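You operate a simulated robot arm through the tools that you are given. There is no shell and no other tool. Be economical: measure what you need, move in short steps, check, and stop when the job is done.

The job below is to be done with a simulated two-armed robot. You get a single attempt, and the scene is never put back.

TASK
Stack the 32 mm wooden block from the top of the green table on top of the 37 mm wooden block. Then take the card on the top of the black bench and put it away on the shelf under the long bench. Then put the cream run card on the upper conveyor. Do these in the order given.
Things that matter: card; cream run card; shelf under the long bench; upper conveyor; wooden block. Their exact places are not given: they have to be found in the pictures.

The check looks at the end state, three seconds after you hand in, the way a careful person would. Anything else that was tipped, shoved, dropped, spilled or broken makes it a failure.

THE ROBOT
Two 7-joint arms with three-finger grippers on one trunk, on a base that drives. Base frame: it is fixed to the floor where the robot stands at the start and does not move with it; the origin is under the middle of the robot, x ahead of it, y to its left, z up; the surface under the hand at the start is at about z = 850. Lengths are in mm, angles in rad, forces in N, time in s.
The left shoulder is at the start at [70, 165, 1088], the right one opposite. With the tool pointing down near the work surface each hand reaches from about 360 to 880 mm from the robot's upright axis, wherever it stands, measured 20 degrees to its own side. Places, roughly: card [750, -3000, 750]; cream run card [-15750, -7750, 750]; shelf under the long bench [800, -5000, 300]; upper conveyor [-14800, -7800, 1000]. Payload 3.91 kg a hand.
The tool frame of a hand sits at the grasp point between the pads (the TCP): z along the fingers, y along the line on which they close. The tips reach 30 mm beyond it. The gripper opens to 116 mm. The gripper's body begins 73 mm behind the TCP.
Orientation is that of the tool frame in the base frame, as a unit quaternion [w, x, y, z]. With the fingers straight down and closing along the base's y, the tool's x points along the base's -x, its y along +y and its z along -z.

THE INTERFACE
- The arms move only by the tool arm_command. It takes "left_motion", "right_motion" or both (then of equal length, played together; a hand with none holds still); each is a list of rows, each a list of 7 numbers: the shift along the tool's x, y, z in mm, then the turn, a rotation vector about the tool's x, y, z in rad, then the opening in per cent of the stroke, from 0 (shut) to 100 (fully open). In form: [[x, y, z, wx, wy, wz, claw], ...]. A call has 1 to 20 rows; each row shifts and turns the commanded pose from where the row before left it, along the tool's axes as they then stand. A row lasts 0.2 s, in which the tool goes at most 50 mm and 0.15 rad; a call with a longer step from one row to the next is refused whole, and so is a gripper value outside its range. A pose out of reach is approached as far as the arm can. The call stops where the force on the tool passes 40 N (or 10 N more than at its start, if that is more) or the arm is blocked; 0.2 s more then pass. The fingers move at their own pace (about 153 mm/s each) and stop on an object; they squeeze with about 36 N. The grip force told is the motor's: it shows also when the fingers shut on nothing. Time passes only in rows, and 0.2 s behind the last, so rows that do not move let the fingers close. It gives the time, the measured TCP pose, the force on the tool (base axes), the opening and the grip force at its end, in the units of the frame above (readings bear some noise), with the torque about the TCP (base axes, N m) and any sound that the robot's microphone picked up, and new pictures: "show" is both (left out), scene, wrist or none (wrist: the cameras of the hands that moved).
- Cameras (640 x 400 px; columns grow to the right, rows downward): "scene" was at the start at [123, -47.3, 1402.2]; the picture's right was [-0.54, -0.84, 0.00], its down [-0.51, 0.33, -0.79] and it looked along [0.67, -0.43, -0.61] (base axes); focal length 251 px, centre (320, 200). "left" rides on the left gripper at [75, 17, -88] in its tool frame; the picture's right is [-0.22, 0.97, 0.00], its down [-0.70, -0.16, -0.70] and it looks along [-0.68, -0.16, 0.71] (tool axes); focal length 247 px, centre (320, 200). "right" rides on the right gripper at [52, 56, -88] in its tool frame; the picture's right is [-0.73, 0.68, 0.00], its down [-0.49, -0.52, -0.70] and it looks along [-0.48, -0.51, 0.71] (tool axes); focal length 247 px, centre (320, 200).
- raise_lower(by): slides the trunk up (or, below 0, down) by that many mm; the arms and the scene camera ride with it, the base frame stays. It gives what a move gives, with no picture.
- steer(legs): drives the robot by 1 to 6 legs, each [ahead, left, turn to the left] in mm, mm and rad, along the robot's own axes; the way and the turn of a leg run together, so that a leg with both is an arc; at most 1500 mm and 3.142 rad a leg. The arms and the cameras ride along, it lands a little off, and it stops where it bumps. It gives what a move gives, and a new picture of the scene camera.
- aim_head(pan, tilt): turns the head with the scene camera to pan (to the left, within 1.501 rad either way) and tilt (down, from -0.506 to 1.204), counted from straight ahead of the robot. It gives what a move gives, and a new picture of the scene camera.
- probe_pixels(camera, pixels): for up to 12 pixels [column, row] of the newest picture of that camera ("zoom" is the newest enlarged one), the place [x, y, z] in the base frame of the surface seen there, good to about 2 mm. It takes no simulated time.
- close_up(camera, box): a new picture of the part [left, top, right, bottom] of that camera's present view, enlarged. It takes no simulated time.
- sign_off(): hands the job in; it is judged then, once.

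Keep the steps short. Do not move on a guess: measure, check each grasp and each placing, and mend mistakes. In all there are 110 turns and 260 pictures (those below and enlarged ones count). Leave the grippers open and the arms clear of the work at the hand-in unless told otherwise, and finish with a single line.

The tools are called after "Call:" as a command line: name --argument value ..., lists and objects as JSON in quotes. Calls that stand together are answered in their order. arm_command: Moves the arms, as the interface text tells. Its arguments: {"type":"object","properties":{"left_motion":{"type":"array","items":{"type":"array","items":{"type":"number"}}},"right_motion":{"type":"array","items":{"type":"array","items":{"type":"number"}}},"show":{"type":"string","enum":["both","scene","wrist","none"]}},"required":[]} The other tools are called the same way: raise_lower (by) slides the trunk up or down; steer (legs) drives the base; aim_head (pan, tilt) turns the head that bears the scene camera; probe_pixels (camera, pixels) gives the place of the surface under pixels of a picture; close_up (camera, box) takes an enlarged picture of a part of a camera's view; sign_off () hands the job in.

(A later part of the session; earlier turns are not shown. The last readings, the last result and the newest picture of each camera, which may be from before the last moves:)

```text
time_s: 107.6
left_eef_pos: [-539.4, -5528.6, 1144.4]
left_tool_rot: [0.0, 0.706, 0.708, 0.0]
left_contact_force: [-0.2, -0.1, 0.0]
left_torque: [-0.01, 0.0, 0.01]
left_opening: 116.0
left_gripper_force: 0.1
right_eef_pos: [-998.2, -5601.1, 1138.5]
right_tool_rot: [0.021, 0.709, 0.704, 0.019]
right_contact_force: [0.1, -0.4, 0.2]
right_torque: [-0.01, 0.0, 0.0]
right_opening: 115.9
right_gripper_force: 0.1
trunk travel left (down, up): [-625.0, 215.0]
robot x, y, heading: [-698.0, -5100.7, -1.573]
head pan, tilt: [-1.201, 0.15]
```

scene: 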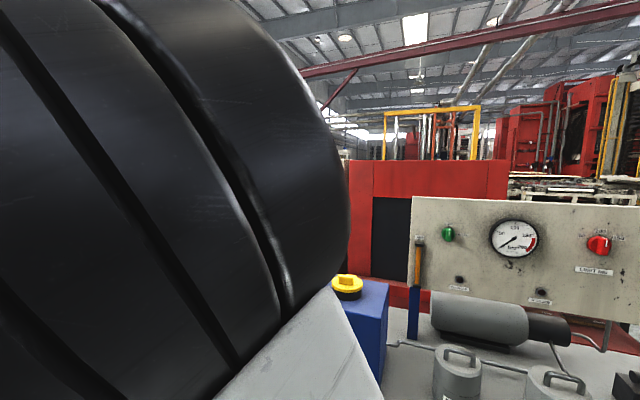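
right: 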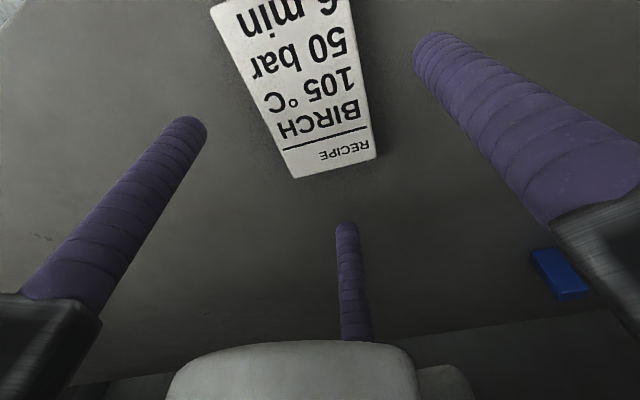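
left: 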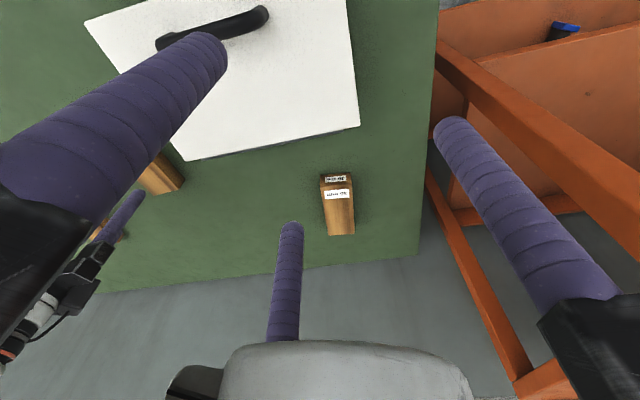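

Call:
aim_head --pan -0.25 --tilt 0.15

Call:
probe_pixels --camera "scene" --pixels '[[300, 300], [270, 215], [300, 210], [330, 250], [380, 200], [250, 300], [310, 320], [340, 215]]'

```text
time_s: 108.8
left_eef_pos: [-539.0, -5527.8, 1144.7]
left_tool_rot: [-0.001, 0.706, 0.708, 0.001]
left_contact_force: [0.5, -0.4, 0.2]
left_torque: [0.0, 0.0, -0.01]
left_opening: 116.1
left_gripper_force: 0.1
right_eef_pos: [-998.2, -5601.7, 1139.2]
right_tool_rot: [0.019, 0.71, 0.704, 0.018]
right_contact_force: [-0.2, -0.3, 0.6]
right_torque: [-0.01, -0.02, 0.01]
right_opening: 116.0
right_gripper_force: 0.1
trunk travel left (down, up): [-625.0, 215.0]
robot x, y, heading: [-694.7, -5101.5, -1.569]
head pan, tilt: [-0.25, 0.15]
```

scene: 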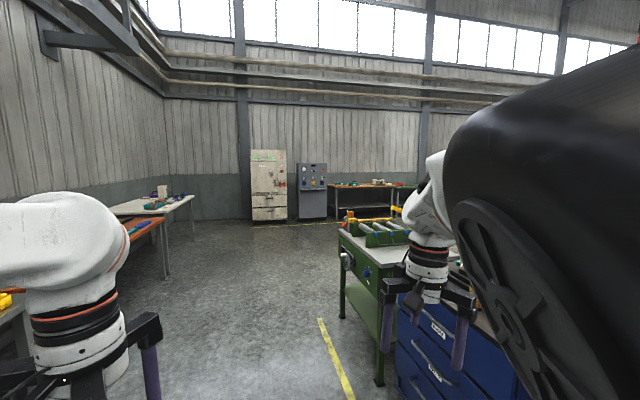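

```text
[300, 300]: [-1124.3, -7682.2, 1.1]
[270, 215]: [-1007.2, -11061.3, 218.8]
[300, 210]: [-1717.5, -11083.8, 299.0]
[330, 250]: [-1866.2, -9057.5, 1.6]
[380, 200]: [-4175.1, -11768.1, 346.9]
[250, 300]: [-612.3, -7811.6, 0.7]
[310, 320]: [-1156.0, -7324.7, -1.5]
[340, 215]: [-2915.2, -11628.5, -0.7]
```

The aisle is clear between x≈-1150 and x≈+300. I'll drive ahead 2×1400 mm along it.

Call:
steer --legs '[[1400, 0, 0], [1400, 0, 0]]'

Call:
aim_head --pan -0.75 --tilt 0.15

```text
time_s: 122.4
left_eef_pos: [-539.2, -8332.0, 1144.0]
left_tool_rot: [0.0, 0.709, 0.705, 0.001]
left_contact_force: [0.5, 0.4, 0.0]
left_torque: [-0.02, -0.01, -0.01]
left_opening: 115.8
left_gripper_force: 0.1
right_eef_pos: [-997.7, -8400.7, 1139.2]
right_tool_rot: [0.02, 0.712, 0.702, 0.018]
right_contact_force: [0.3, -0.2, 0.9]
right_torque: [0.0, -0.01, -0.02]
right_opening: 115.8
right_gripper_force: 0.1
trunk travel left (down, up): [-625.0, 215.0]
robot x, y, heading: [-693.8, -7900.3, -1.575]
head pan, tilt: [-0.25, 0.15]
```

scene: 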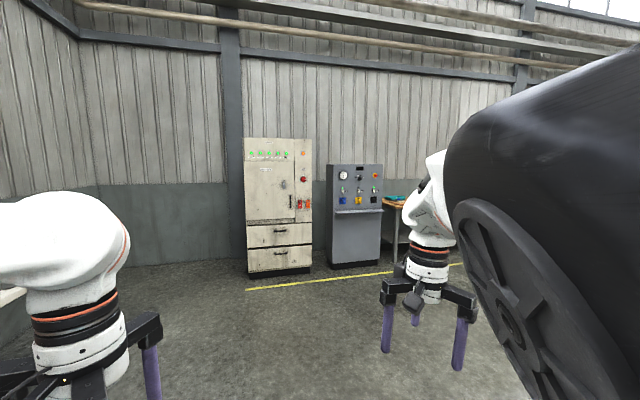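

```text
time_s: 123.3
left_eef_pos: [-538.8, -8331.8, 1144.4]
left_tool_rot: [-0.001, 0.709, 0.705, 0.0]
left_contact_force: [-0.5, 0.3, 0.6]
left_torque: [-0.03, 0.04, -0.01]
left_opening: 116.1
left_gripper_force: 0.1
right_eef_pos: [-997.7, -8400.9, 1137.9]
right_tool_rot: [0.02, 0.712, 0.701, 0.019]
right_contact_force: [0.1, -0.3, -0.7]
right_torque: [0.02, 0.01, -0.01]
right_opening: 116.0
right_gripper_force: 0.0
trunk travel left (down, up): [-625.0, 215.0]
robot x, y, heading: [-693.9, -7903.2, -1.579]
head pan, tilt: [-0.75, 0.15]
```

scene: 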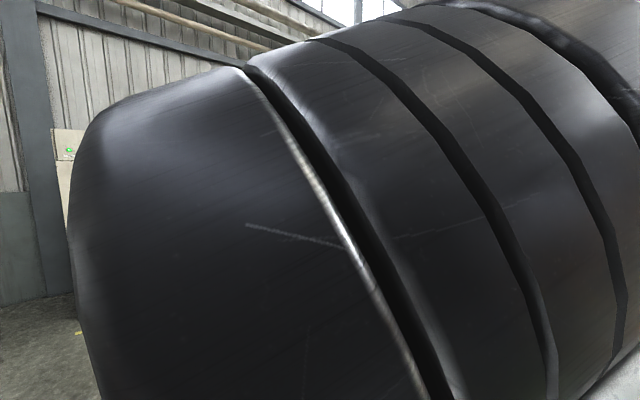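

I'll go 1000 mm more, then turn right to face the long direction (-x).

Call:
steer --legs '[[1000, 0, 0], [0, 0, -1.571]]'

Call:
aim_head --pan 0.0 --tilt 0.2

```text
time_s: 132.4
left_eef_pos: [-1132.6, -9048.7, 1143.5]
left_tool_rot: [-0.001, 1.0, -0.011, 0.0]
left_contact_force: [-0.1, -0.6, -0.8]
left_torque: [0.01, 0.01, -0.01]
left_opening: 116.2
left_gripper_force: 0.0
right_eef_pos: [-1193.9, -8588.2, 1138.2]
right_tool_rot: [0.027, 0.999, -0.016, -0.001]
right_contact_force: [0.3, 0.4, -0.2]
right_torque: [0.05, 0.03, -0.03]
right_opening: 115.8
right_gripper_force: 0.1
trunk travel left (down, up): [-625.0, 215.0]
robot x, y, heading: [-700.6, -8901.3, 3.121]
head pan, tilt: [-0.75, 0.15]
```

scene: 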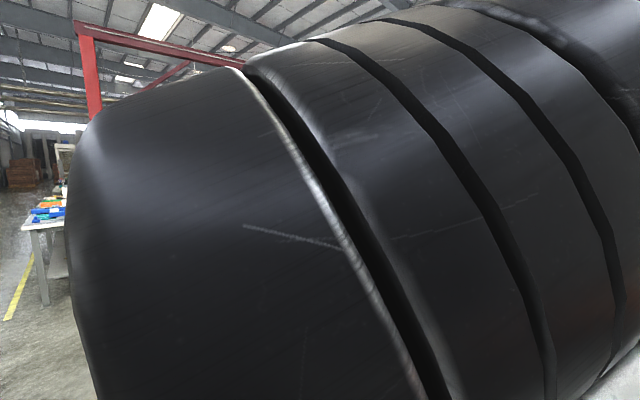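

```text
time_s: 133.5
left_eef_pos: [-1131.6, -9046.8, 1144.0]
left_tool_rot: [-0.001, 1.0, -0.012, -0.001]
left_contact_force: [0.2, -1.0, -0.1]
left_torque: [0.0, 0.0, 0.02]
left_opening: 116.0
left_gripper_force: 0.1
right_eef_pos: [-1193.7, -8587.4, 1137.6]
right_tool_rot: [0.028, 0.999, -0.015, -0.001]
right_contact_force: [0.2, 0.6, 0.5]
right_torque: [0.03, -0.05, 0.0]
right_opening: 115.9
right_gripper_force: 0.1
trunk travel left (down, up): [-625.0, 215.0]
robot x, y, heading: [-700.6, -8901.6, 3.121]
head pan, tilt: [0.0, 0.201]
```

scene: 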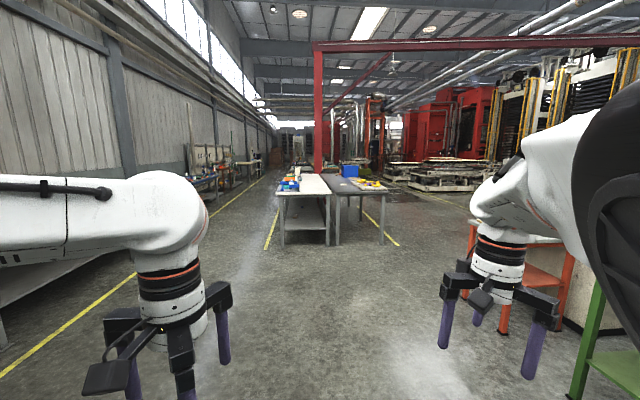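

Call:
probe_pixels --camera "scene" --pixels '[[283, 243], [270, 240], [277, 212], [240, 200], [240, 180], [205, 175], [265, 165], [380, 240], [100, 310], [255, 170], [300, 170]]'

Call:
close_up --camera "scene" --box '[180, 120, 440, 260]'

```text
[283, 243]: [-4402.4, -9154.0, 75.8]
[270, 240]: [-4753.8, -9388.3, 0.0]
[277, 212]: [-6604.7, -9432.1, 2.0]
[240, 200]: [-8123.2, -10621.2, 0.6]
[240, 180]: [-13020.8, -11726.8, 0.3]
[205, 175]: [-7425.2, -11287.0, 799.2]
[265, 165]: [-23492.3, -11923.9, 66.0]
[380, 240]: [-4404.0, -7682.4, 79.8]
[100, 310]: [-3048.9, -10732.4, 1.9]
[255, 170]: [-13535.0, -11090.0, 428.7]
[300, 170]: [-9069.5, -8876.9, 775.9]
```

```text
2.46 times, centred on (310, 190) of scene
```

zoom: 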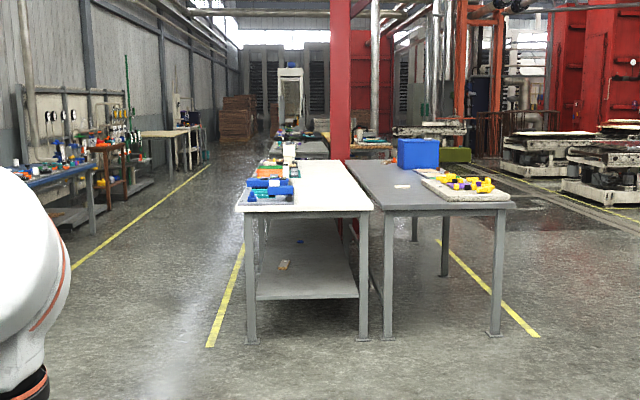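

Call:
probe_pixels --camera "zoom" --pixels '[[540, 335], [450, 245], [560, 230], [500, 190], [600, 210], [520, 175], [440, 135], [300, 135], [345, 145], [160, 205], [480, 160], [290, 75]]'

Call:
close_up --camera "scene" --box '[270, 130, 400, 210]'

```text
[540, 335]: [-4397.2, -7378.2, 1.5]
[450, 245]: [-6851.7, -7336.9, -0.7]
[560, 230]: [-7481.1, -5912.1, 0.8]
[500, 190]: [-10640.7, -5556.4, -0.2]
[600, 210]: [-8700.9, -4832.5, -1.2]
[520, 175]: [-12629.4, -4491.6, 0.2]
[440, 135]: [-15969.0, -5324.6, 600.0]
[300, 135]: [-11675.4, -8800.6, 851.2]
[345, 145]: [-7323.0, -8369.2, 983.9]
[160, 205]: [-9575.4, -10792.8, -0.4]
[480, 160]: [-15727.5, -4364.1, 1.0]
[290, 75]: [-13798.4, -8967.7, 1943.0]
```

```text
4.92 times, centred on (335, 170) of scene
```

zoom: 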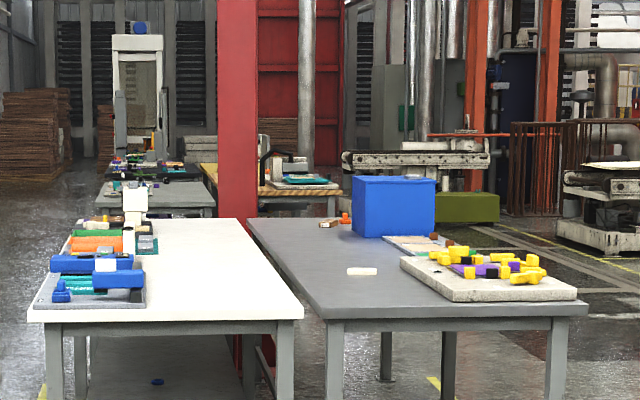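

Call:
probe_pixels --camera "scene" --pixels '[[470, 235], [500, 330], [545, 280], [440, 250], [450, 290], [430, 220], [470, 200], [585, 260]]'

Call:
steer --legs '[[1200, 0, 0.02]]'

Call:
aim_head --pan -0.35 --tilt 0.2

```text
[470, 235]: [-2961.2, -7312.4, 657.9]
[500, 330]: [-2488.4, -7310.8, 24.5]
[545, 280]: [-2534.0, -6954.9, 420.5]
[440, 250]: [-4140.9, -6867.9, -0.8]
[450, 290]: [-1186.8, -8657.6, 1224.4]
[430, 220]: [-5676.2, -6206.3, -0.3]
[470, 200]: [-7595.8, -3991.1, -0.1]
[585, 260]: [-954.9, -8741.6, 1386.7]
```

```text
time_s: 139.6
left_eef_pos: [-2333.0, -9047.7, 1143.8]
left_tool_rot: [0.0, 1.0, 0.003, 0.001]
left_contact_force: [0.1, 0.1, -0.2]
left_torque: [-0.01, 0.01, -0.01]
left_opening: 115.9
left_gripper_force: 0.1
right_eef_pos: [-2407.3, -8588.8, 1136.9]
right_tool_rot: [0.027, 1.0, -0.002, 0.001]
right_contact_force: [0.6, -0.2, 1.4]
right_torque: [0.0, -0.02, 0.0]
right_opening: 115.9
right_gripper_force: 0.1
trunk travel left (down, up): [-625.0, 215.0]
robot x, y, heading: [-1905.8, -8889.3, -3.142]
head pan, tilt: [0.0, 0.201]
```

scene: 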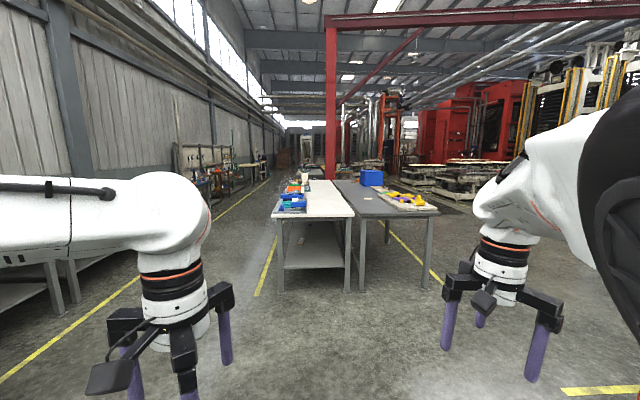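

```text
time_s: 140.5
left_eef_pos: [-2333.8, -9047.7, 1144.9]
left_tool_rot: [0.0, 1.0, 0.002, 0.0]
left_contact_force: [-0.5, -0.7, -0.5]
left_torque: [-0.02, 0.01, -0.03]
left_opening: 116.1
left_gripper_force: 0.0
right_eef_pos: [-2406.5, -8587.9, 1137.7]
right_tool_rot: [0.029, 1.0, -0.003, 0.0]
right_contact_force: [-0.1, 0.7, 0.4]
right_torque: [0.01, 0.02, 0.04]
right_opening: 116.2
right_gripper_force: 0.0
trunk travel left (down, up): [-625.0, 215.0]
robot x, y, heading: [-1907.2, -8890.7, -3.137]
head pan, tilt: [-0.351, 0.201]
```

scene: 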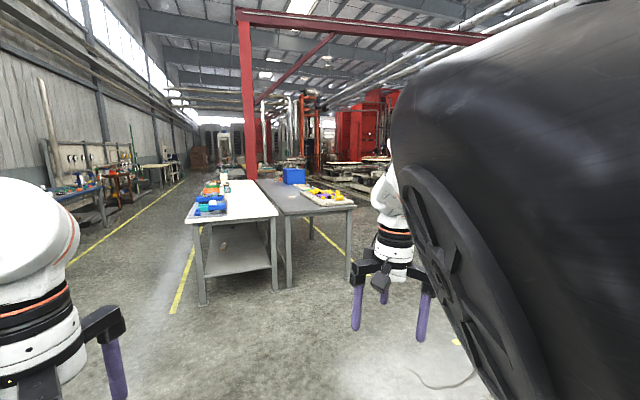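

I'll drive 1740 mm ahead, turn right 90° to face +y, and look through the gap to the right-hand aisle.

Call:
steer --legs '[[1000, 0, 0], [720, 0, 0], [0, 0, -1.571]]'

Call:
aim_head --pan 0.0 --tilt 0.25

```text
time_s: 153.0
left_eef_pos: [-3782.8, -8472.9, 1144.6]
left_tool_rot: [0.0, 0.71, -0.704, 0.001]
left_contact_force: [0.1, 0.7, -0.1]
left_torque: [0.0, 0.0, 0.01]
left_opening: 116.0
left_gripper_force: 0.0
right_eef_pos: [-3324.8, -8398.6, 1136.9]
right_tool_rot: [0.02, 0.707, -0.706, -0.02]
right_contact_force: [0.6, 0.5, 0.5]
right_torque: [0.01, -0.03, -0.02]
right_opening: 116.1
right_gripper_force: 0.1
trunk travel left (down, up): [-625.0, 215.0]
robot x, y, heading: [-3623.1, -8899.6, 1.579]
head pan, tilt: [-0.351, 0.201]
```

scene: 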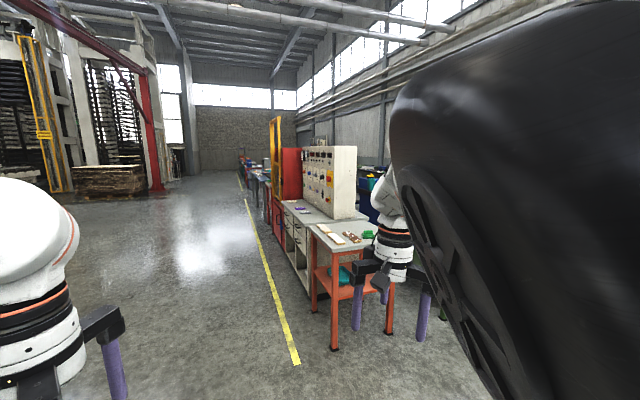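

```text
time_s: 153.9
left_eef_pos: [-3782.8, -8475.4, 1144.3]
left_tool_rot: [0.0, 0.71, -0.704, 0.0]
left_contact_force: [-0.1, 0.1, 0.6]
left_torque: [0.0, 0.02, -0.01]
left_opening: 115.9
left_gripper_force: 0.1
right_eef_pos: [-3325.1, -8397.9, 1137.1]
right_tool_rot: [-0.021, -0.707, 0.707, 0.02]
right_contact_force: [-0.6, -0.3, 0.4]
right_torque: [0.02, -0.01, -0.03]
right_opening: 116.3
right_gripper_force: 0.0
trunk travel left (down, up): [-625.0, 215.0]
robot x, y, heading: [-3623.5, -8900.4, 1.581]
head pan, tilt: [0.0, 0.25]
```

scene: 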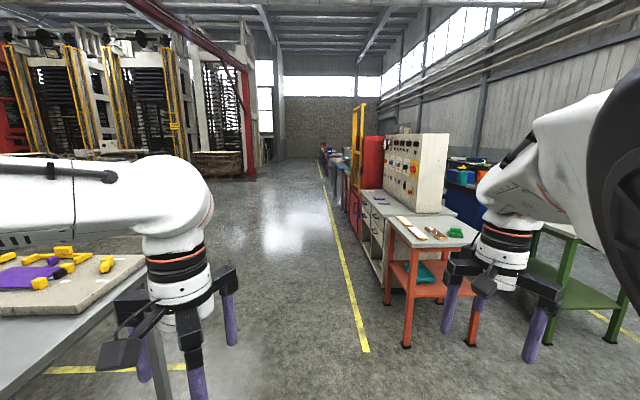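

The gap is clear. I'll drive ahead 2100 mm to y≈-6800 and then turn left to face -x.

Call:
steer --legs '[[1100, 0, 0], [1000, 0, 0], [0, 0, 1.561]]'

Call:
aim_head --pan 0.0 --tilt 0.2

```text
time_s: 168.0
left_eef_pos: [-4096.0, -6982.0, 1144.7]
left_tool_rot: [0.0, 1.0, 0.009, -0.001]
left_contact_force: [0.0, 0.3, -0.5]
left_torque: [0.02, -0.02, -0.01]
left_opening: 116.2
left_gripper_force: 0.0
right_eef_pos: [-4175.4, -6524.1, 1136.6]
right_tool_rot: [0.028, 1.0, 0.004, 0.001]
right_contact_force: [-0.3, 0.1, 0.5]
right_torque: [0.0, 0.03, 0.0]
right_opening: 116.0
right_gripper_force: 0.2
trunk travel left (down, up): [-625.0, 215.0]
robot x, y, heading: [-3670.4, -6816.4, -3.129]
head pan, tilt: [0.0, 0.25]
```

scene: 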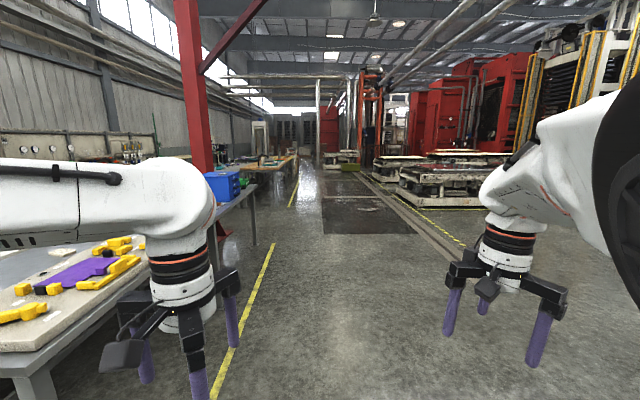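

```text
time_s: 168.7
left_eef_pos: [-4094.7, -6981.9, 1143.0]
left_tool_rot: [-0.002, 1.0, 0.009, 0.0]
left_contact_force: [0.2, -0.6, -0.1]
left_torque: [-0.01, 0.0, 0.0]
left_opening: 116.0
left_gripper_force: 0.0
right_eef_pos: [-4176.1, -6524.1, 1136.0]
right_tool_rot: [0.029, 1.0, 0.004, 0.003]
right_contact_force: [-0.3, -0.6, -0.9]
right_torque: [-0.02, 0.02, -0.01]
right_opening: 116.0
right_gripper_force: 0.0
trunk travel left (down, up): [-625.0, 215.0]
robot x, y, heading: [-3671.6, -6821.6, -3.124]
head pan, tilt: [0.0, 0.201]
```

scene: 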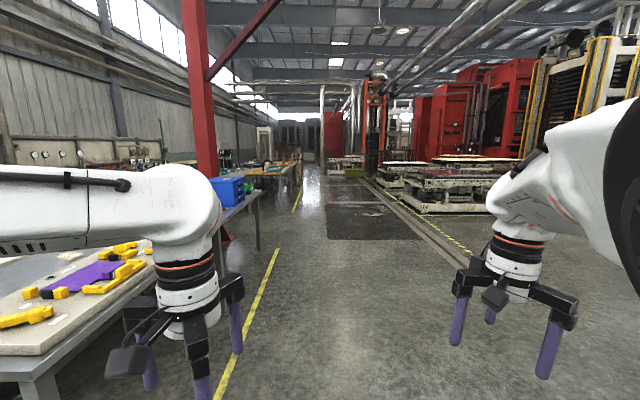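

Call:
close_up --camera "scene" --box '[220, 120, 460, 260]'

Call:
probe_pixels --camera "scene" --pixels '[[370, 230], [345, 195], [340, 180], [320, 172], [345, 160], [372, 175], [400, 165], [300, 190], [290, 165], [270, 180], [410, 215], [335, 175]]'

```text
2.67 times, centred on (340, 190) of scene
```

zoom: 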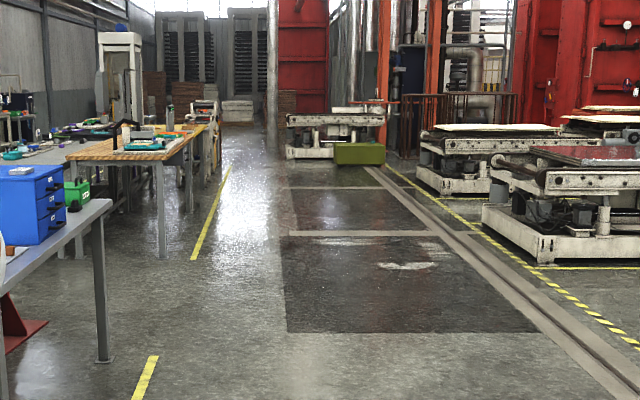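

```text
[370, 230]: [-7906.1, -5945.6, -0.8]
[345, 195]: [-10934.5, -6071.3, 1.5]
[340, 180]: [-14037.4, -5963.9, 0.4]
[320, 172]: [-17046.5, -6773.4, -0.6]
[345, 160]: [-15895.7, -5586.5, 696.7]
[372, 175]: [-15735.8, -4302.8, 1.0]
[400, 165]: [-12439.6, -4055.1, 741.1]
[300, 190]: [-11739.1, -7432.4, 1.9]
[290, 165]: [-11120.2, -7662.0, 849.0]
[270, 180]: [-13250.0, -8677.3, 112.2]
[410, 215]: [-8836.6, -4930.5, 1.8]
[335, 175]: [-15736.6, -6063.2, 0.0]
```

The floor is flat and the lane at y≈-6800 is clear. I'll drive six legs along it.

Call:
steer --legs '[[1500, 0, -0.015], [1500, 0, 0], [1500, 0, 0], [1500, 0, 0], [1500, 0, 0], [1000, 0, 0]]'

Call:
aim_head --pan 0.25 --tilt 0.2

```text
time_s: 209.0
left_eef_pos: [-12609.2, -6826.1, 1143.1]
left_tool_rot: [0.0, 1.0, -0.014, -0.001]
left_contact_force: [-0.4, 0.3, -0.3]
left_torque: [0.03, -0.01, -0.01]
left_opening: 115.9
left_gripper_force: 0.0
right_eef_pos: [-12668.5, -6364.7, 1136.6]
right_tool_rot: [0.029, 0.999, -0.019, 0.0]
right_contact_force: [0.9, 0.4, -0.5]
right_torque: [0.02, -0.02, 0.0]
right_opening: 116.3
right_gripper_force: 0.1
trunk travel left (down, up): [-625.0, 215.0]
robot x, y, heading: [-12177.8, -6681.8, 3.109]
head pan, tilt: [0.0, 0.201]
```

scene: 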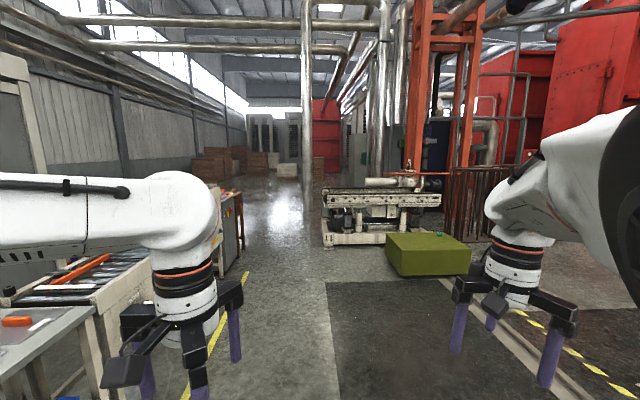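

```text
time_s: 209.8
left_eef_pos: [-12609.2, -6824.7, 1144.3]
left_tool_rot: [-0.001, 1.0, -0.014, 0.001]
left_contact_force: [0.3, -0.8, -0.3]
left_torque: [0.0, 0.02, 0.02]
left_opening: 115.8
left_gripper_force: 0.0
right_eef_pos: [-12669.0, -6363.8, 1133.5]
right_tool_rot: [0.029, 0.999, -0.019, 0.005]
right_contact_force: [-0.1, -0.3, 0.3]
right_torque: [0.02, 0.01, 0.0]
right_opening: 116.2
right_gripper_force: 0.0
trunk travel left (down, up): [-625.0, 215.0]
robot x, y, heading: [-12178.7, -6683.1, 3.116]
head pan, tilt: [0.25, 0.201]
```

scene: 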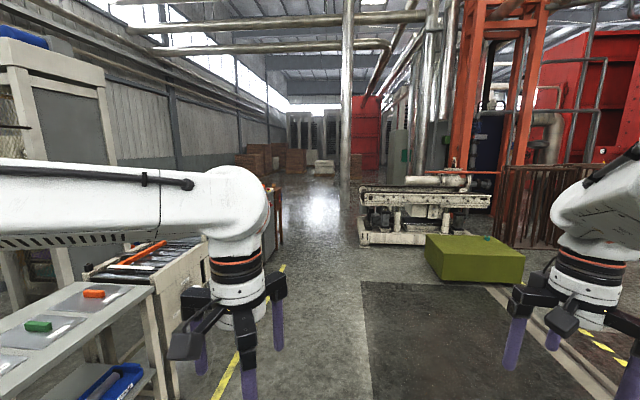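

Call:
probe_pixels --camera "scene" --pixels '[[428, 250], [360, 235], [285, 265], [270, 210], [346, 195], [180, 260]]'

Call:
close_up --camera "scene" --box '[60, 170, 340, 330]'

```text
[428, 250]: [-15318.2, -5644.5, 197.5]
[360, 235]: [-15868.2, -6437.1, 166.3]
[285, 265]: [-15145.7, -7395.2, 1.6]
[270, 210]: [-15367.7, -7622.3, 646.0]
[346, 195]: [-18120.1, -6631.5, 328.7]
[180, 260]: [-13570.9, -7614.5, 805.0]
```

```text
2.29 times, centred on (200, 250) of scene
```

zoom: 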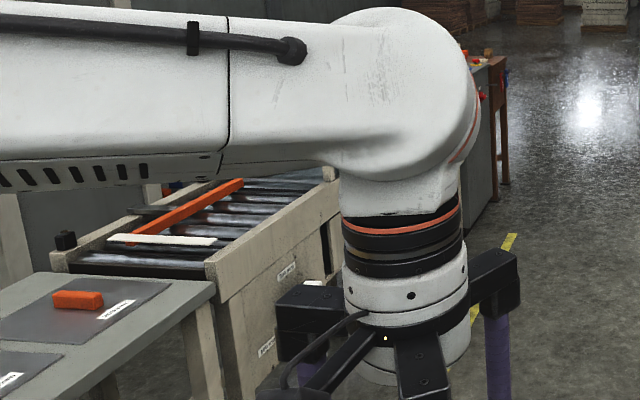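

I'll drive 2300 mm further, then turn left to face the conveyor (-y).

Call:
steer --legs '[[1200, 0, 0.026], [1100, 0, 0], [0, 0, 1.571]]'

Call:
aim_head --pan 0.0 --tilt 0.4

```text
time_s: 224.9
left_eef_pos: [-14305.7, -7103.9, 1143.4]
left_tool_rot: [0.0, 0.707, 0.707, 0.0]
left_contact_force: [0.6, 0.8, -0.4]
left_torque: [-0.02, -0.02, -0.01]
left_opening: 116.2
left_gripper_force: 0.0
right_eef_pos: [-14764.1, -7175.6, 1136.5]
right_tool_rot: [0.019, 0.71, 0.704, 0.021]
right_contact_force: [-0.4, 0.4, -0.3]
right_torque: [0.0, 0.0, -0.01]
right_opening: 116.2
right_gripper_force: 0.0
trunk travel left (down, up): [-625.0, 215.0]
robot x, y, heading: [-14464.1, -6674.1, -1.575]
head pan, tilt: [0.25, 0.201]
```

scene: 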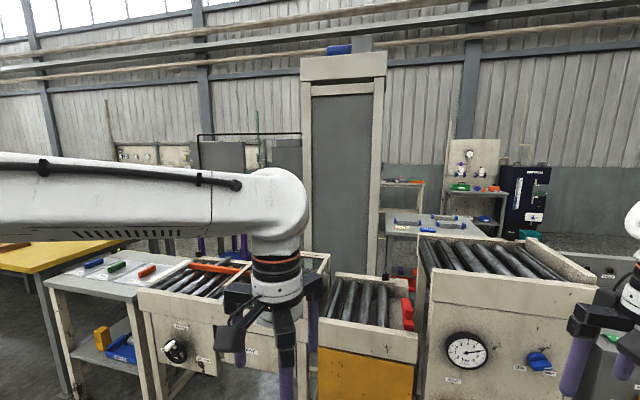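

```text
time_s: 225.7
left_eef_pos: [-14305.1, -7102.2, 1144.8]
left_tool_rot: [0.0, 0.707, 0.707, 0.0]
left_contact_force: [-0.3, -0.5, 0.0]
left_torque: [0.0, 0.01, 0.02]
left_opening: 115.7
left_gripper_force: 0.0
right_eef_pos: [-14764.6, -7176.9, 1134.5]
right_tool_rot: [0.02, 0.711, 0.703, 0.023]
right_contact_force: [0.0, -0.2, 0.3]
right_torque: [-0.03, 0.04, 0.02]
right_opening: 116.2
right_gripper_force: 0.1
trunk travel left (down, up): [-625.0, 215.0]
robot x, y, heading: [-14463.5, -6673.9, -1.571]
head pan, tilt: [0.0, 0.4]
```

scene: 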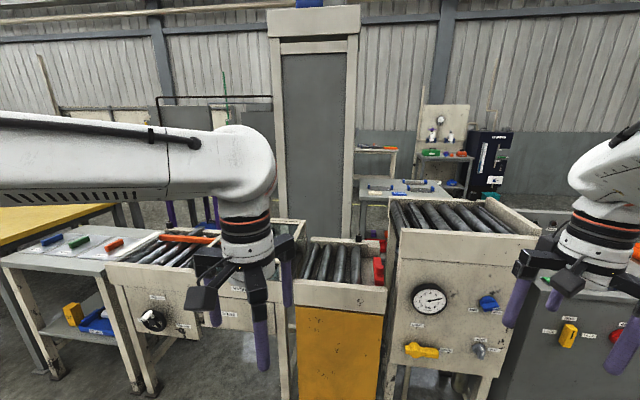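

Call:
probe_pixels --camera "scene" --pixels '[[470, 242], [450, 215], [520, 225], [430, 205], [500, 232], [345, 265], [560, 325], [548, 215], [180, 250], [610, 300], [450, 258], [395, 225]]'

Call:
close_up --camera "scene" --box '[370, 170, 640, 340]'

```text
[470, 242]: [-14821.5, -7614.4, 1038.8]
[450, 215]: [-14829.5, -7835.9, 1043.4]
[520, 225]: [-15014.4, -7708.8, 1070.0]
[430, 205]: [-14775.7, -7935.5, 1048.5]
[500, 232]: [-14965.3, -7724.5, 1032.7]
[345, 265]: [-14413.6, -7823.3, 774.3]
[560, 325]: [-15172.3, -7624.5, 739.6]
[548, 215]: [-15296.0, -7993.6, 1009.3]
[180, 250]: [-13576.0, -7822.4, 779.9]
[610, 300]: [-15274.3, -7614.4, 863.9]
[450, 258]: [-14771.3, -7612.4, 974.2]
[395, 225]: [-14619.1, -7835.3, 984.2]
```

```text
2.35 times, centred on (505, 255) of scene
```

zoom: 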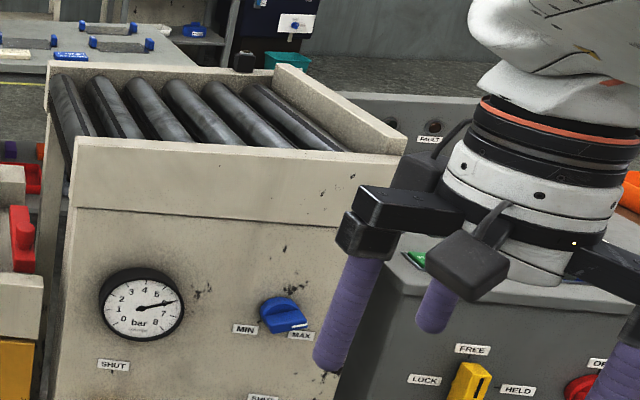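

The upper conveyor is the gauge box: rollers at z≈1045, x from -14620 to -15010, y from -7614 to -8000. I'll go ahead 300 mm and sidestep right to find the cream run card.

Call:
steer --legs '[[300, 0, 0], [0, -600, 0], [0, -500, 0]]'

Call:
aim_head --pan 0.0 --tilt 0.55

```text
time_s: 233.2
left_eef_pos: [-15398.9, -7403.6, 1143.8]
left_tool_rot: [-0.001, 0.708, 0.707, -0.001]
left_contact_force: [-0.5, -1.1, -0.7]
left_torque: [0.01, -0.02, 0.02]
left_opening: 116.4
left_gripper_force: 0.1
right_eef_pos: [-15858.9, -7474.4, 1136.6]
right_tool_rot: [0.021, 0.711, 0.702, 0.022]
right_contact_force: [1.2, 0.2, -0.2]
right_torque: [0.01, -0.03, 0.0]
right_opening: 115.8
right_gripper_force: 0.0
trunk travel left (down, up): [-625.0, 215.0]
robot x, y, heading: [-15550.4, -6975.1, -1.572]
head pan, tilt: [0.0, 0.4]
```

scene: 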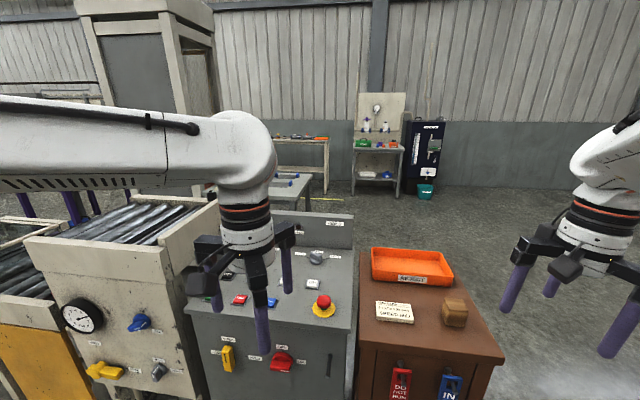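

```text
time_s: 233.9
left_eef_pos: [-15398.9, -7404.1, 1145.6]
left_tool_rot: [0.0, 0.708, 0.707, 0.0]
left_contact_force: [1.0, -0.2, -0.5]
left_torque: [0.0, -0.02, 0.02]
left_opening: 116.0
left_gripper_force: 0.0
right_eef_pos: [-15860.7, -7475.5, 1136.2]
right_tool_rot: [0.021, 0.712, 0.701, 0.024]
right_contact_force: [-0.9, -0.4, 0.5]
right_torque: [-0.03, -0.01, 0.02]
right_opening: 115.9
right_gripper_force: 0.1
trunk travel left (down, up): [-625.0, 215.0]
robot x, y, heading: [-15552.2, -6978.3, -1.57]
head pan, tilt: [0.0, 0.55]
```

scene: 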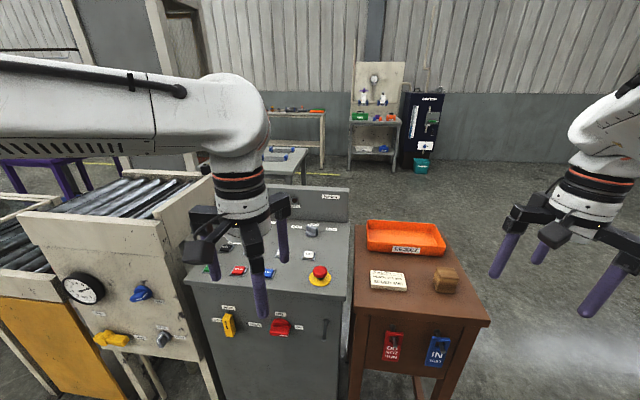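

The cream card is on the brown stand at (388,281). I'll zoom in.

Call:
close_up --camera "scene" --box '[340, 210, 500, 310]'

```text
4.00 times, centred on (420, 260) of scene
```

zoom: 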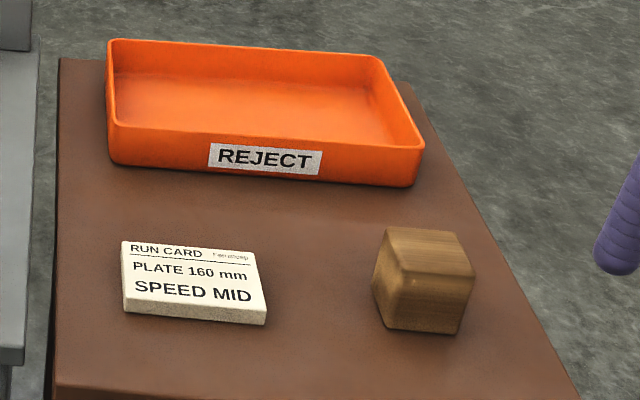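

Call:
probe_pixels --camera "zoom" --pixels '[[123, 244], [254, 255], [126, 309], [264, 321], [190, 280], [200, 317], [300, 290], [425, 240], [375, 290], [260, 185], [100, 370], [60, 200]]'

```text
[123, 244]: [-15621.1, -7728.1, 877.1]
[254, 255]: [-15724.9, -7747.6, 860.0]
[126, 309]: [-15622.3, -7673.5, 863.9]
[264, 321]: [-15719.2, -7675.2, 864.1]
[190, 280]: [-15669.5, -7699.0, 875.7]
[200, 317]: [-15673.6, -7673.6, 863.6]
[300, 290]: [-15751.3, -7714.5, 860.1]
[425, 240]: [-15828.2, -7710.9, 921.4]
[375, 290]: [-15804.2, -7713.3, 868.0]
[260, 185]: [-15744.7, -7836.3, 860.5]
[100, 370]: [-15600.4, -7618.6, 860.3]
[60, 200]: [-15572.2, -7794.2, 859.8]
```

The card is 100×57×16, with its centre near (-15670,-7701), its long side along x, and the stand top at z=860. A wooden cube is 84 mm to its west. At the current yaw, finger A points east along the card's long axis, so no turn is needed. I'll sidestep 150 left so the right arm reaches it well.

Call:
steer --legs '[[0, 150, 0]]'

Call:
aim_head --pan -0.3 --tilt 0.65

Call:
close_up --camera "scene" --box '[240, 150, 400, 250]'

```text
time_s: 235.3
left_eef_pos: [-15249.3, -7403.1, 1145.2]
left_tool_rot: [0.0, 0.707, 0.707, 0.0]
left_contact_force: [-0.2, -0.2, -0.1]
left_torque: [0.01, 0.01, -0.03]
left_opening: 115.8
left_gripper_force: 0.0
right_eef_pos: [-15708.8, -7476.0, 1135.7]
right_tool_rot: [0.023, 0.71, 0.703, 0.024]
right_contact_force: [0.0, 0.2, -0.7]
right_torque: [0.0, 0.02, 0.01]
right_opening: 116.0
right_gripper_force: 0.0
trunk travel left (down, up): [-625.0, 215.0]
robot x, y, heading: [-15405.9, -6976.3, -1.573]
head pan, tilt: [0.0, 0.55]
```

scene: 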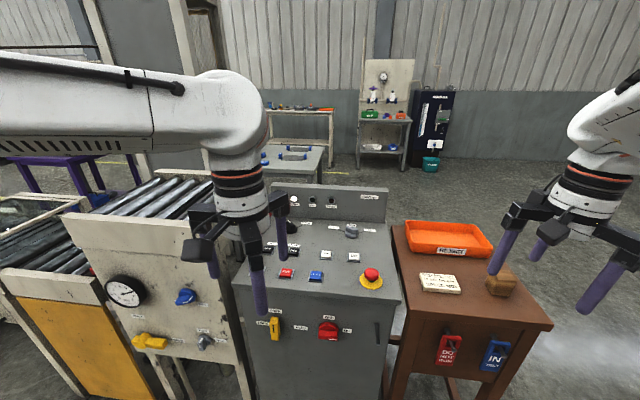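

```text
time_s: 236.1
left_eef_pos: [-15247.4, -7403.4, 1144.4]
left_tool_rot: [-0.001, 0.707, 0.707, -0.001]
left_contact_force: [0.4, -0.8, 1.4]
left_torque: [-0.03, 0.02, -0.01]
left_opening: 116.1
left_gripper_force: 0.1
right_eef_pos: [-15712.2, -7475.9, 1128.7]
right_tool_rot: [0.024, 0.712, 0.701, 0.034]
right_contact_force: [1.0, -0.5, -1.1]
right_torque: [0.0, 0.0, 0.01]
right_opening: 116.1
right_gripper_force: 0.1
trunk travel left (down, up): [-625.0, 215.0]
robot x, y, heading: [-15407.0, -6977.7, -1.573]
head pan, tilt: [-0.3, 0.649]
```

scene: 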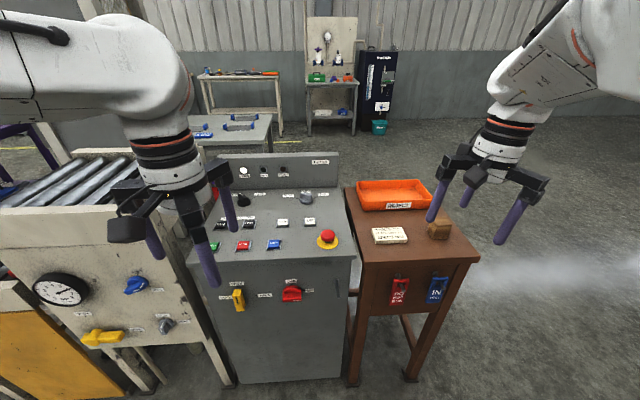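

```text
4.00 times, centred on (320, 200) of scene
```

zoom: 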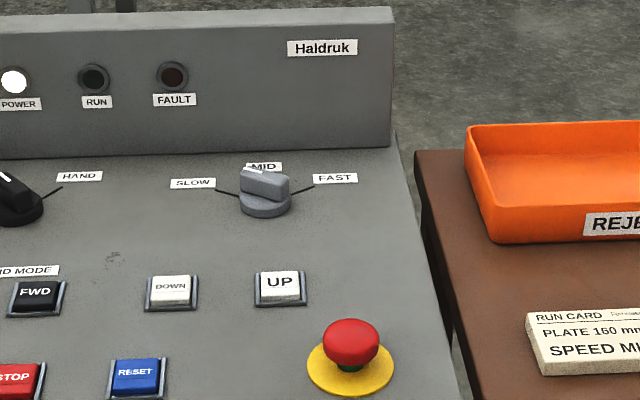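

Call:
close_up --camera "scene" --box '[350, 205, 430, 255]'

```text
8.00 times, centred on (390, 230) of scene
```

zoom: 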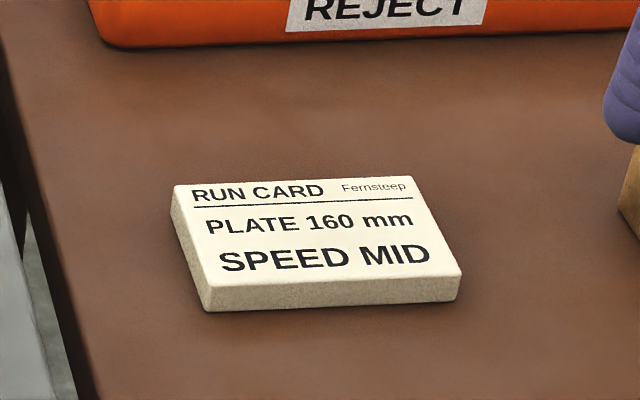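

Call:
probe_pixels --camera "zoom" --pixels '[[178, 188], [415, 180], [212, 282], [457, 276], [310, 230], [330, 295], [100, 390], [635, 220], [190, 245]]'

```text
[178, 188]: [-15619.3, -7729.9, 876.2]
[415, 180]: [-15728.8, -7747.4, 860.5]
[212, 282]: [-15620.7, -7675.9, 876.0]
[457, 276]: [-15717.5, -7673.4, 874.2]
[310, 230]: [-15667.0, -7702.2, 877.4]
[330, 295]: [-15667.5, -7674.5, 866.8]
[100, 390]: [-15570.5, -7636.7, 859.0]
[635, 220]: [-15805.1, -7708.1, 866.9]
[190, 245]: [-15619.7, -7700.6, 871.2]
```

The card centre is (-15669,-7702). I'll fix the tool's lean, move above it to a TCP of (-15652,-7702), and come down to about z 1000.

Call:
arm_command --right_motion '[[0, 0, 0, 0.055, 0, 0, 100], [-37.7, 10.2, 18, 0, 0, 0, 100], [-37.7, 10.2, 18, 0, 0, 0, 100], [-37.7, 10.2, 18, 0, 0, 0, 100], [-37.7, 10.2, 18, 0, 0, 0, 100], [-37.7, 10.2, 18, 0, 0, 0, 100], [-37.7, 10.2, 18, 0, 0, 0, 100], [0, 0, 20, 0, 0, 0, 100], [0, 0, 0, 0, 0, 0, 100]]'

```text
time_s: 238.1
left_eef_pos: [-15247.9, -7403.8, 1144.1]
left_tool_rot: [-0.001, 0.707, 0.707, -0.001]
left_contact_force: [0.3, -0.7, 0.4]
left_torque: [0.0, 0.0, -0.02]
left_opening: 115.9
left_gripper_force: 0.0
right_eef_pos: [-15647.6, -7703.3, 1009.4]
right_tool_rot: [0.002, 0.711, 0.704, 0.005]
right_contact_force: [0.5, -0.1, -0.1]
right_torque: [0.0, -0.01, 0.03]
right_opening: 116.0
right_gripper_force: 0.0
trunk travel left (down, up): [-625.0, 215.0]
robot x, y, heading: [-15404.4, -6973.5, -1.57]
head pan, tilt: [-0.3, 0.649]
```

scene: 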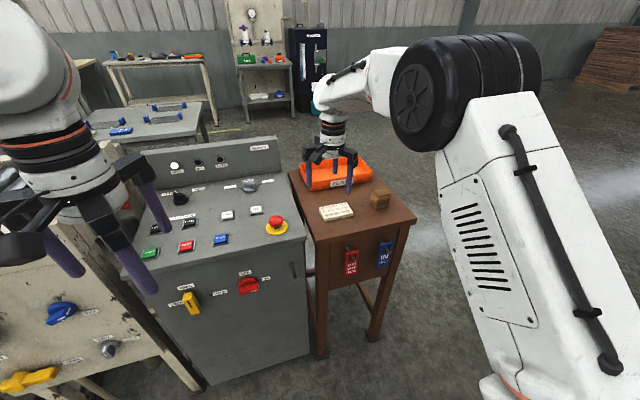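
right: 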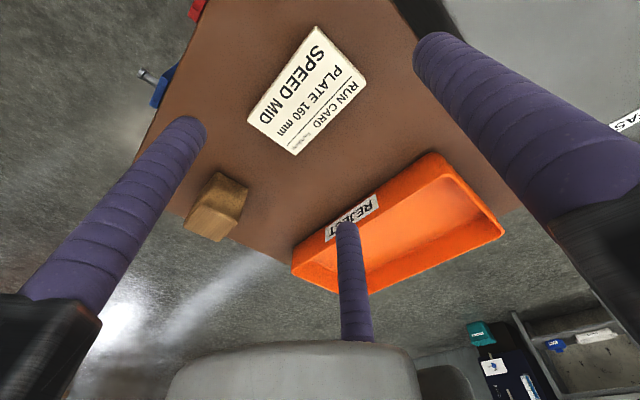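

All clear. I'll shift 5 mm west and go down 116 mm to z≈893.

Call:
arm_command --right_motion '[[0, -5, 20, 0, 0, 0, 100], [0, 0, 30, 0, 0, 0, 100], [0, 0, 30, 0, 0, 0, 100], [0, 0, 18, 0, 0, 0, 100], [0, 0, 12, 0, 0, 0, 100], [0, 0, 6, 0, 0, 0, 100], [0, 0, 0, 0, 0, 0, 100]]' --show "wrist"

```text
time_s: 239.7
left_eef_pos: [-15248.5, -7403.5, 1144.6]
left_tool_rot: [-0.001, 0.707, 0.707, 0.0]
left_contact_force: [-0.3, 0.5, 0.5]
left_torque: [0.03, 0.01, -0.03]
left_opening: 115.8
left_gripper_force: 0.1
right_eef_pos: [-15652.4, -7702.7, 892.0]
right_tool_rot: [0.003, 0.711, 0.703, 0.006]
right_contact_force: [0.6, 0.0, -0.1]
right_torque: [0.03, 0.0, -0.02]
right_opening: 115.9
right_gripper_force: 0.1
trunk travel left (down, up): [-625.0, 215.0]
robot x, y, heading: [-15404.2, -6974.7, -1.572]
head pan, tilt: [-0.3, 0.649]
```

right: 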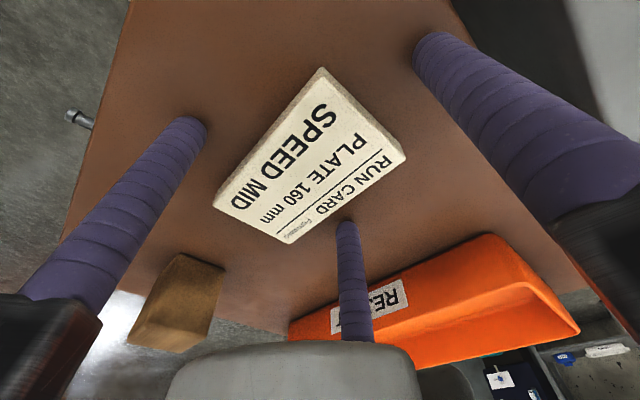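

The card sits between the fingers. I'll close.

Call:
arm_command --right_motion '[[0, 0, 0, 0, 0, 0, 85], [0, 0, 0, 0, 0, 0, 75], [0, 0, 0, 0, 0, 0, 65], [0, 0, 0, 0, 0, 0, 55], [0, 0, 0, 0, 0, 0, 45], [0, 0, 0, 0, 0, 0, 20], [0, 0, 0, 0, 0, 0, 0], [0, 0, 0, 0, 0, 0, 0]]' --show "wrist"

```text
time_s: 241.5
left_eef_pos: [-15248.4, -7403.9, 1143.3]
left_tool_rot: [0.0, 0.707, 0.707, 0.0]
left_contact_force: [0.3, 0.8, -0.4]
left_torque: [0.02, -0.01, 0.0]
left_opening: 115.9
left_gripper_force: 0.0
right_eef_pos: [-15652.9, -7702.3, 892.2]
right_tool_rot: [0.004, 0.711, 0.704, 0.005]
right_contact_force: [-0.3, 1.0, 0.5]
right_torque: [0.09, 0.02, 0.02]
right_opening: 70.1
right_gripper_force: 36.1
trunk travel left (down, up): [-625.0, 215.0]
robot x, y, heading: [-15405.1, -6978.8, -1.568]
head pan, tilt: [-0.3, 0.649]
```

right: 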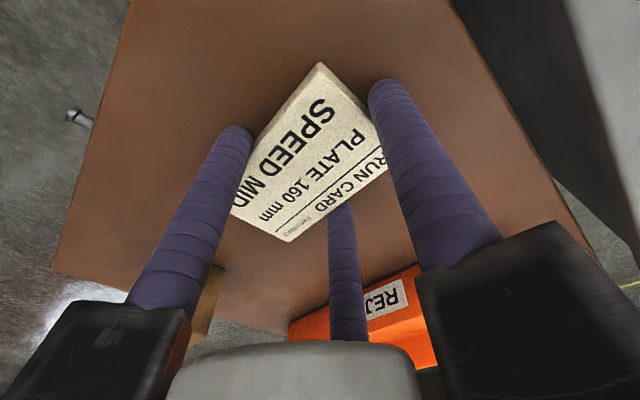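

Opening 70, grip 36 N, with fingers on both long sides and the east end. I'll lift.

Call:
arm_command --right_motion '[[0, 0, -6, 0, 0, 0, 0], [0, 0, -12, 0, 0, 0, 0], [0, 0, -25, 0, 0, 0, 0], [0, 0, -35, 0, 0, 0, 0], [0, 0, -40, 0, 0, 0, 0], [0, 0, -40, 0, 0, 0, 0], [0, 0, -40, 0, 0, 0, 0], [0, 0, -40, 0, 0, 0, 0], [0, 0, 0, 0, 0, 0, 0]]'

```text
time_s: 243.5
left_eef_pos: [-15248.5, -7405.0, 1145.2]
left_tool_rot: [0.0, 0.707, 0.707, 0.0]
left_contact_force: [-0.4, -0.8, -0.4]
left_torque: [0.02, 0.0, -0.01]
left_opening: 116.1
left_gripper_force: 0.1
right_eef_pos: [-15655.7, -7704.9, 1129.8]
right_tool_rot: [0.003, 0.711, 0.703, 0.005]
right_contact_force: [0.6, 0.6, -0.8]
right_torque: [0.01, 0.01, 0.01]
right_opening: 70.2
right_gripper_force: 36.0
trunk travel left (down, up): [-625.0, 215.0]
robot x, y, heading: [-15404.7, -6973.5, -1.568]
head pan, tilt: [-0.3, 0.649]
```

scene: 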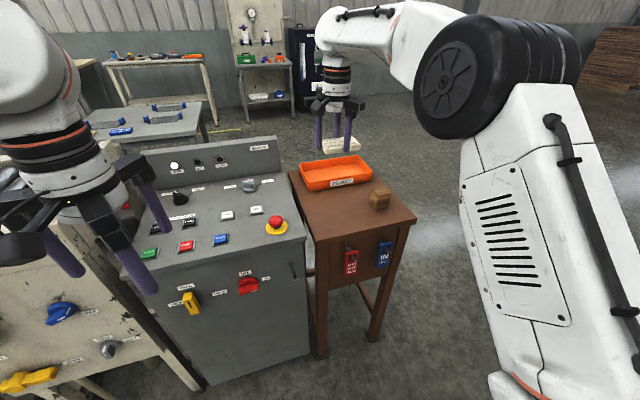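
right: 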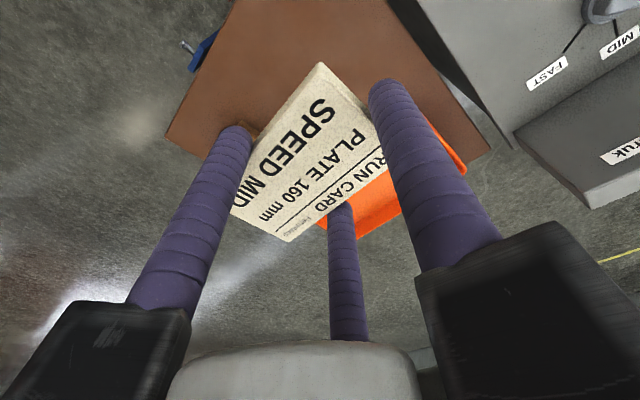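

The card is held level. I'll raise the trunk 200 mm and sidestep left 830 mm to bring the hand over the upper conveyor.

Call:
raise_lower --by 200

Call:
steer --legs '[[0, 830, 0]]'

Call:
close_up --camera "right" --box '[0, 0, 640, 400]'

```text
time_s: 245.7
left_eef_pos: [-15248.2, -7404.3, 1344.6]
left_tool_rot: [-0.001, 0.707, 0.707, 0.0]
left_contact_force: [0.6, -0.2, -0.1]
left_torque: [0.01, 0.02, -0.01]
left_opening: 116.1
left_gripper_force: 0.1
right_eef_pos: [-15655.3, -7703.7, 1329.5]
right_tool_rot: [0.004, 0.711, 0.704, 0.005]
right_contact_force: [-0.6, 0.2, -0.8]
right_torque: [0.0, -0.01, -0.01]
right_opening: 70.2
right_gripper_force: 35.8
trunk travel left (down, up): [-825.0, 15.0]
robot x, y, heading: [-15405.9, -6976.2, -1.571]
head pan, tilt: [-0.3, 0.649]
```

```text
time_s: 250.1
left_eef_pos: [-14413.7, -7402.0, 1345.7]
left_tool_rot: [0.0, 0.706, 0.708, 0.0]
left_contact_force: [-0.5, 0.6, -0.2]
left_torque: [-0.01, -0.03, 0.02]
left_opening: 116.1
left_gripper_force: 0.1
right_eef_pos: [-14817.2, -7703.5, 1329.7]
right_tool_rot: [0.004, 0.71, 0.704, 0.005]
right_contact_force: [-0.7, 0.2, -1.5]
right_torque: [-0.01, -0.06, -0.01]
right_opening: 69.9
right_gripper_force: 36.1
trunk travel left (down, up): [-825.0, 15.0]
robot x, y, heading: [-14568.8, -6973.1, -1.569]
head pan, tilt: [-0.3, 0.649]
```

scene: 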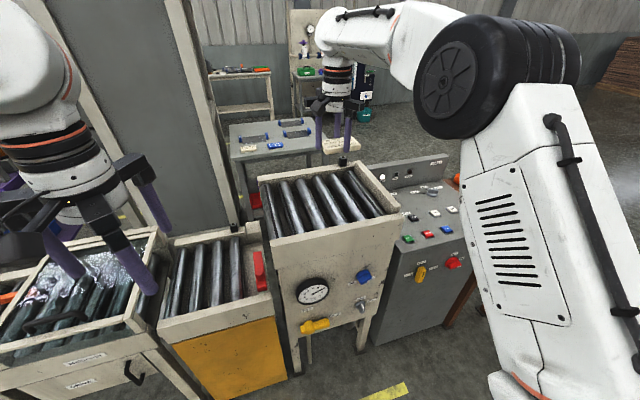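

```text
1.00 times, centred on (320, 200) of right (not enlarged: the box is as wide or as high as the picture)
```

zoom: 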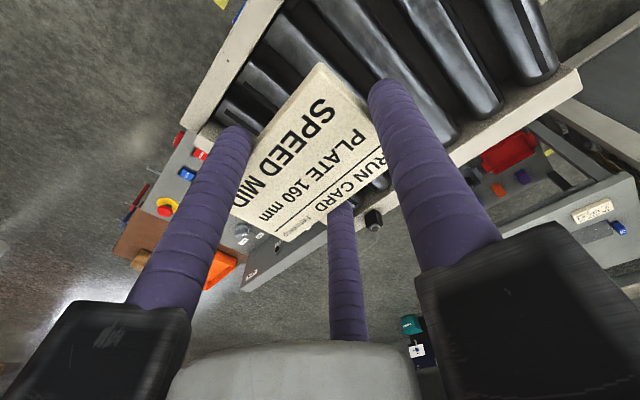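

Now I'll zoom in on the upper conveyor's rollers and probe their geometry.

Call:
close_up --camera "scene" --box '[250, 140, 410, 240]'

```text
4.00 times, centred on (330, 190) of scene
```

zoom: 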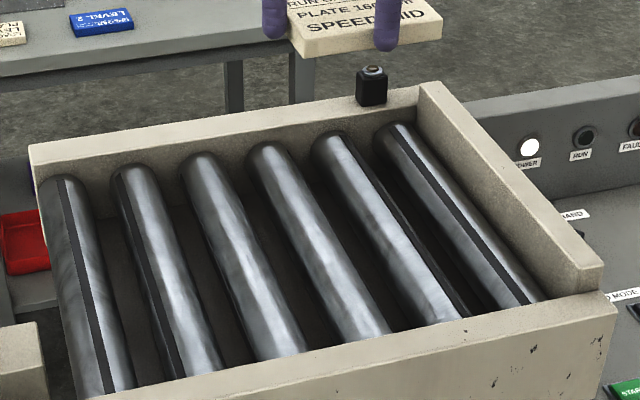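

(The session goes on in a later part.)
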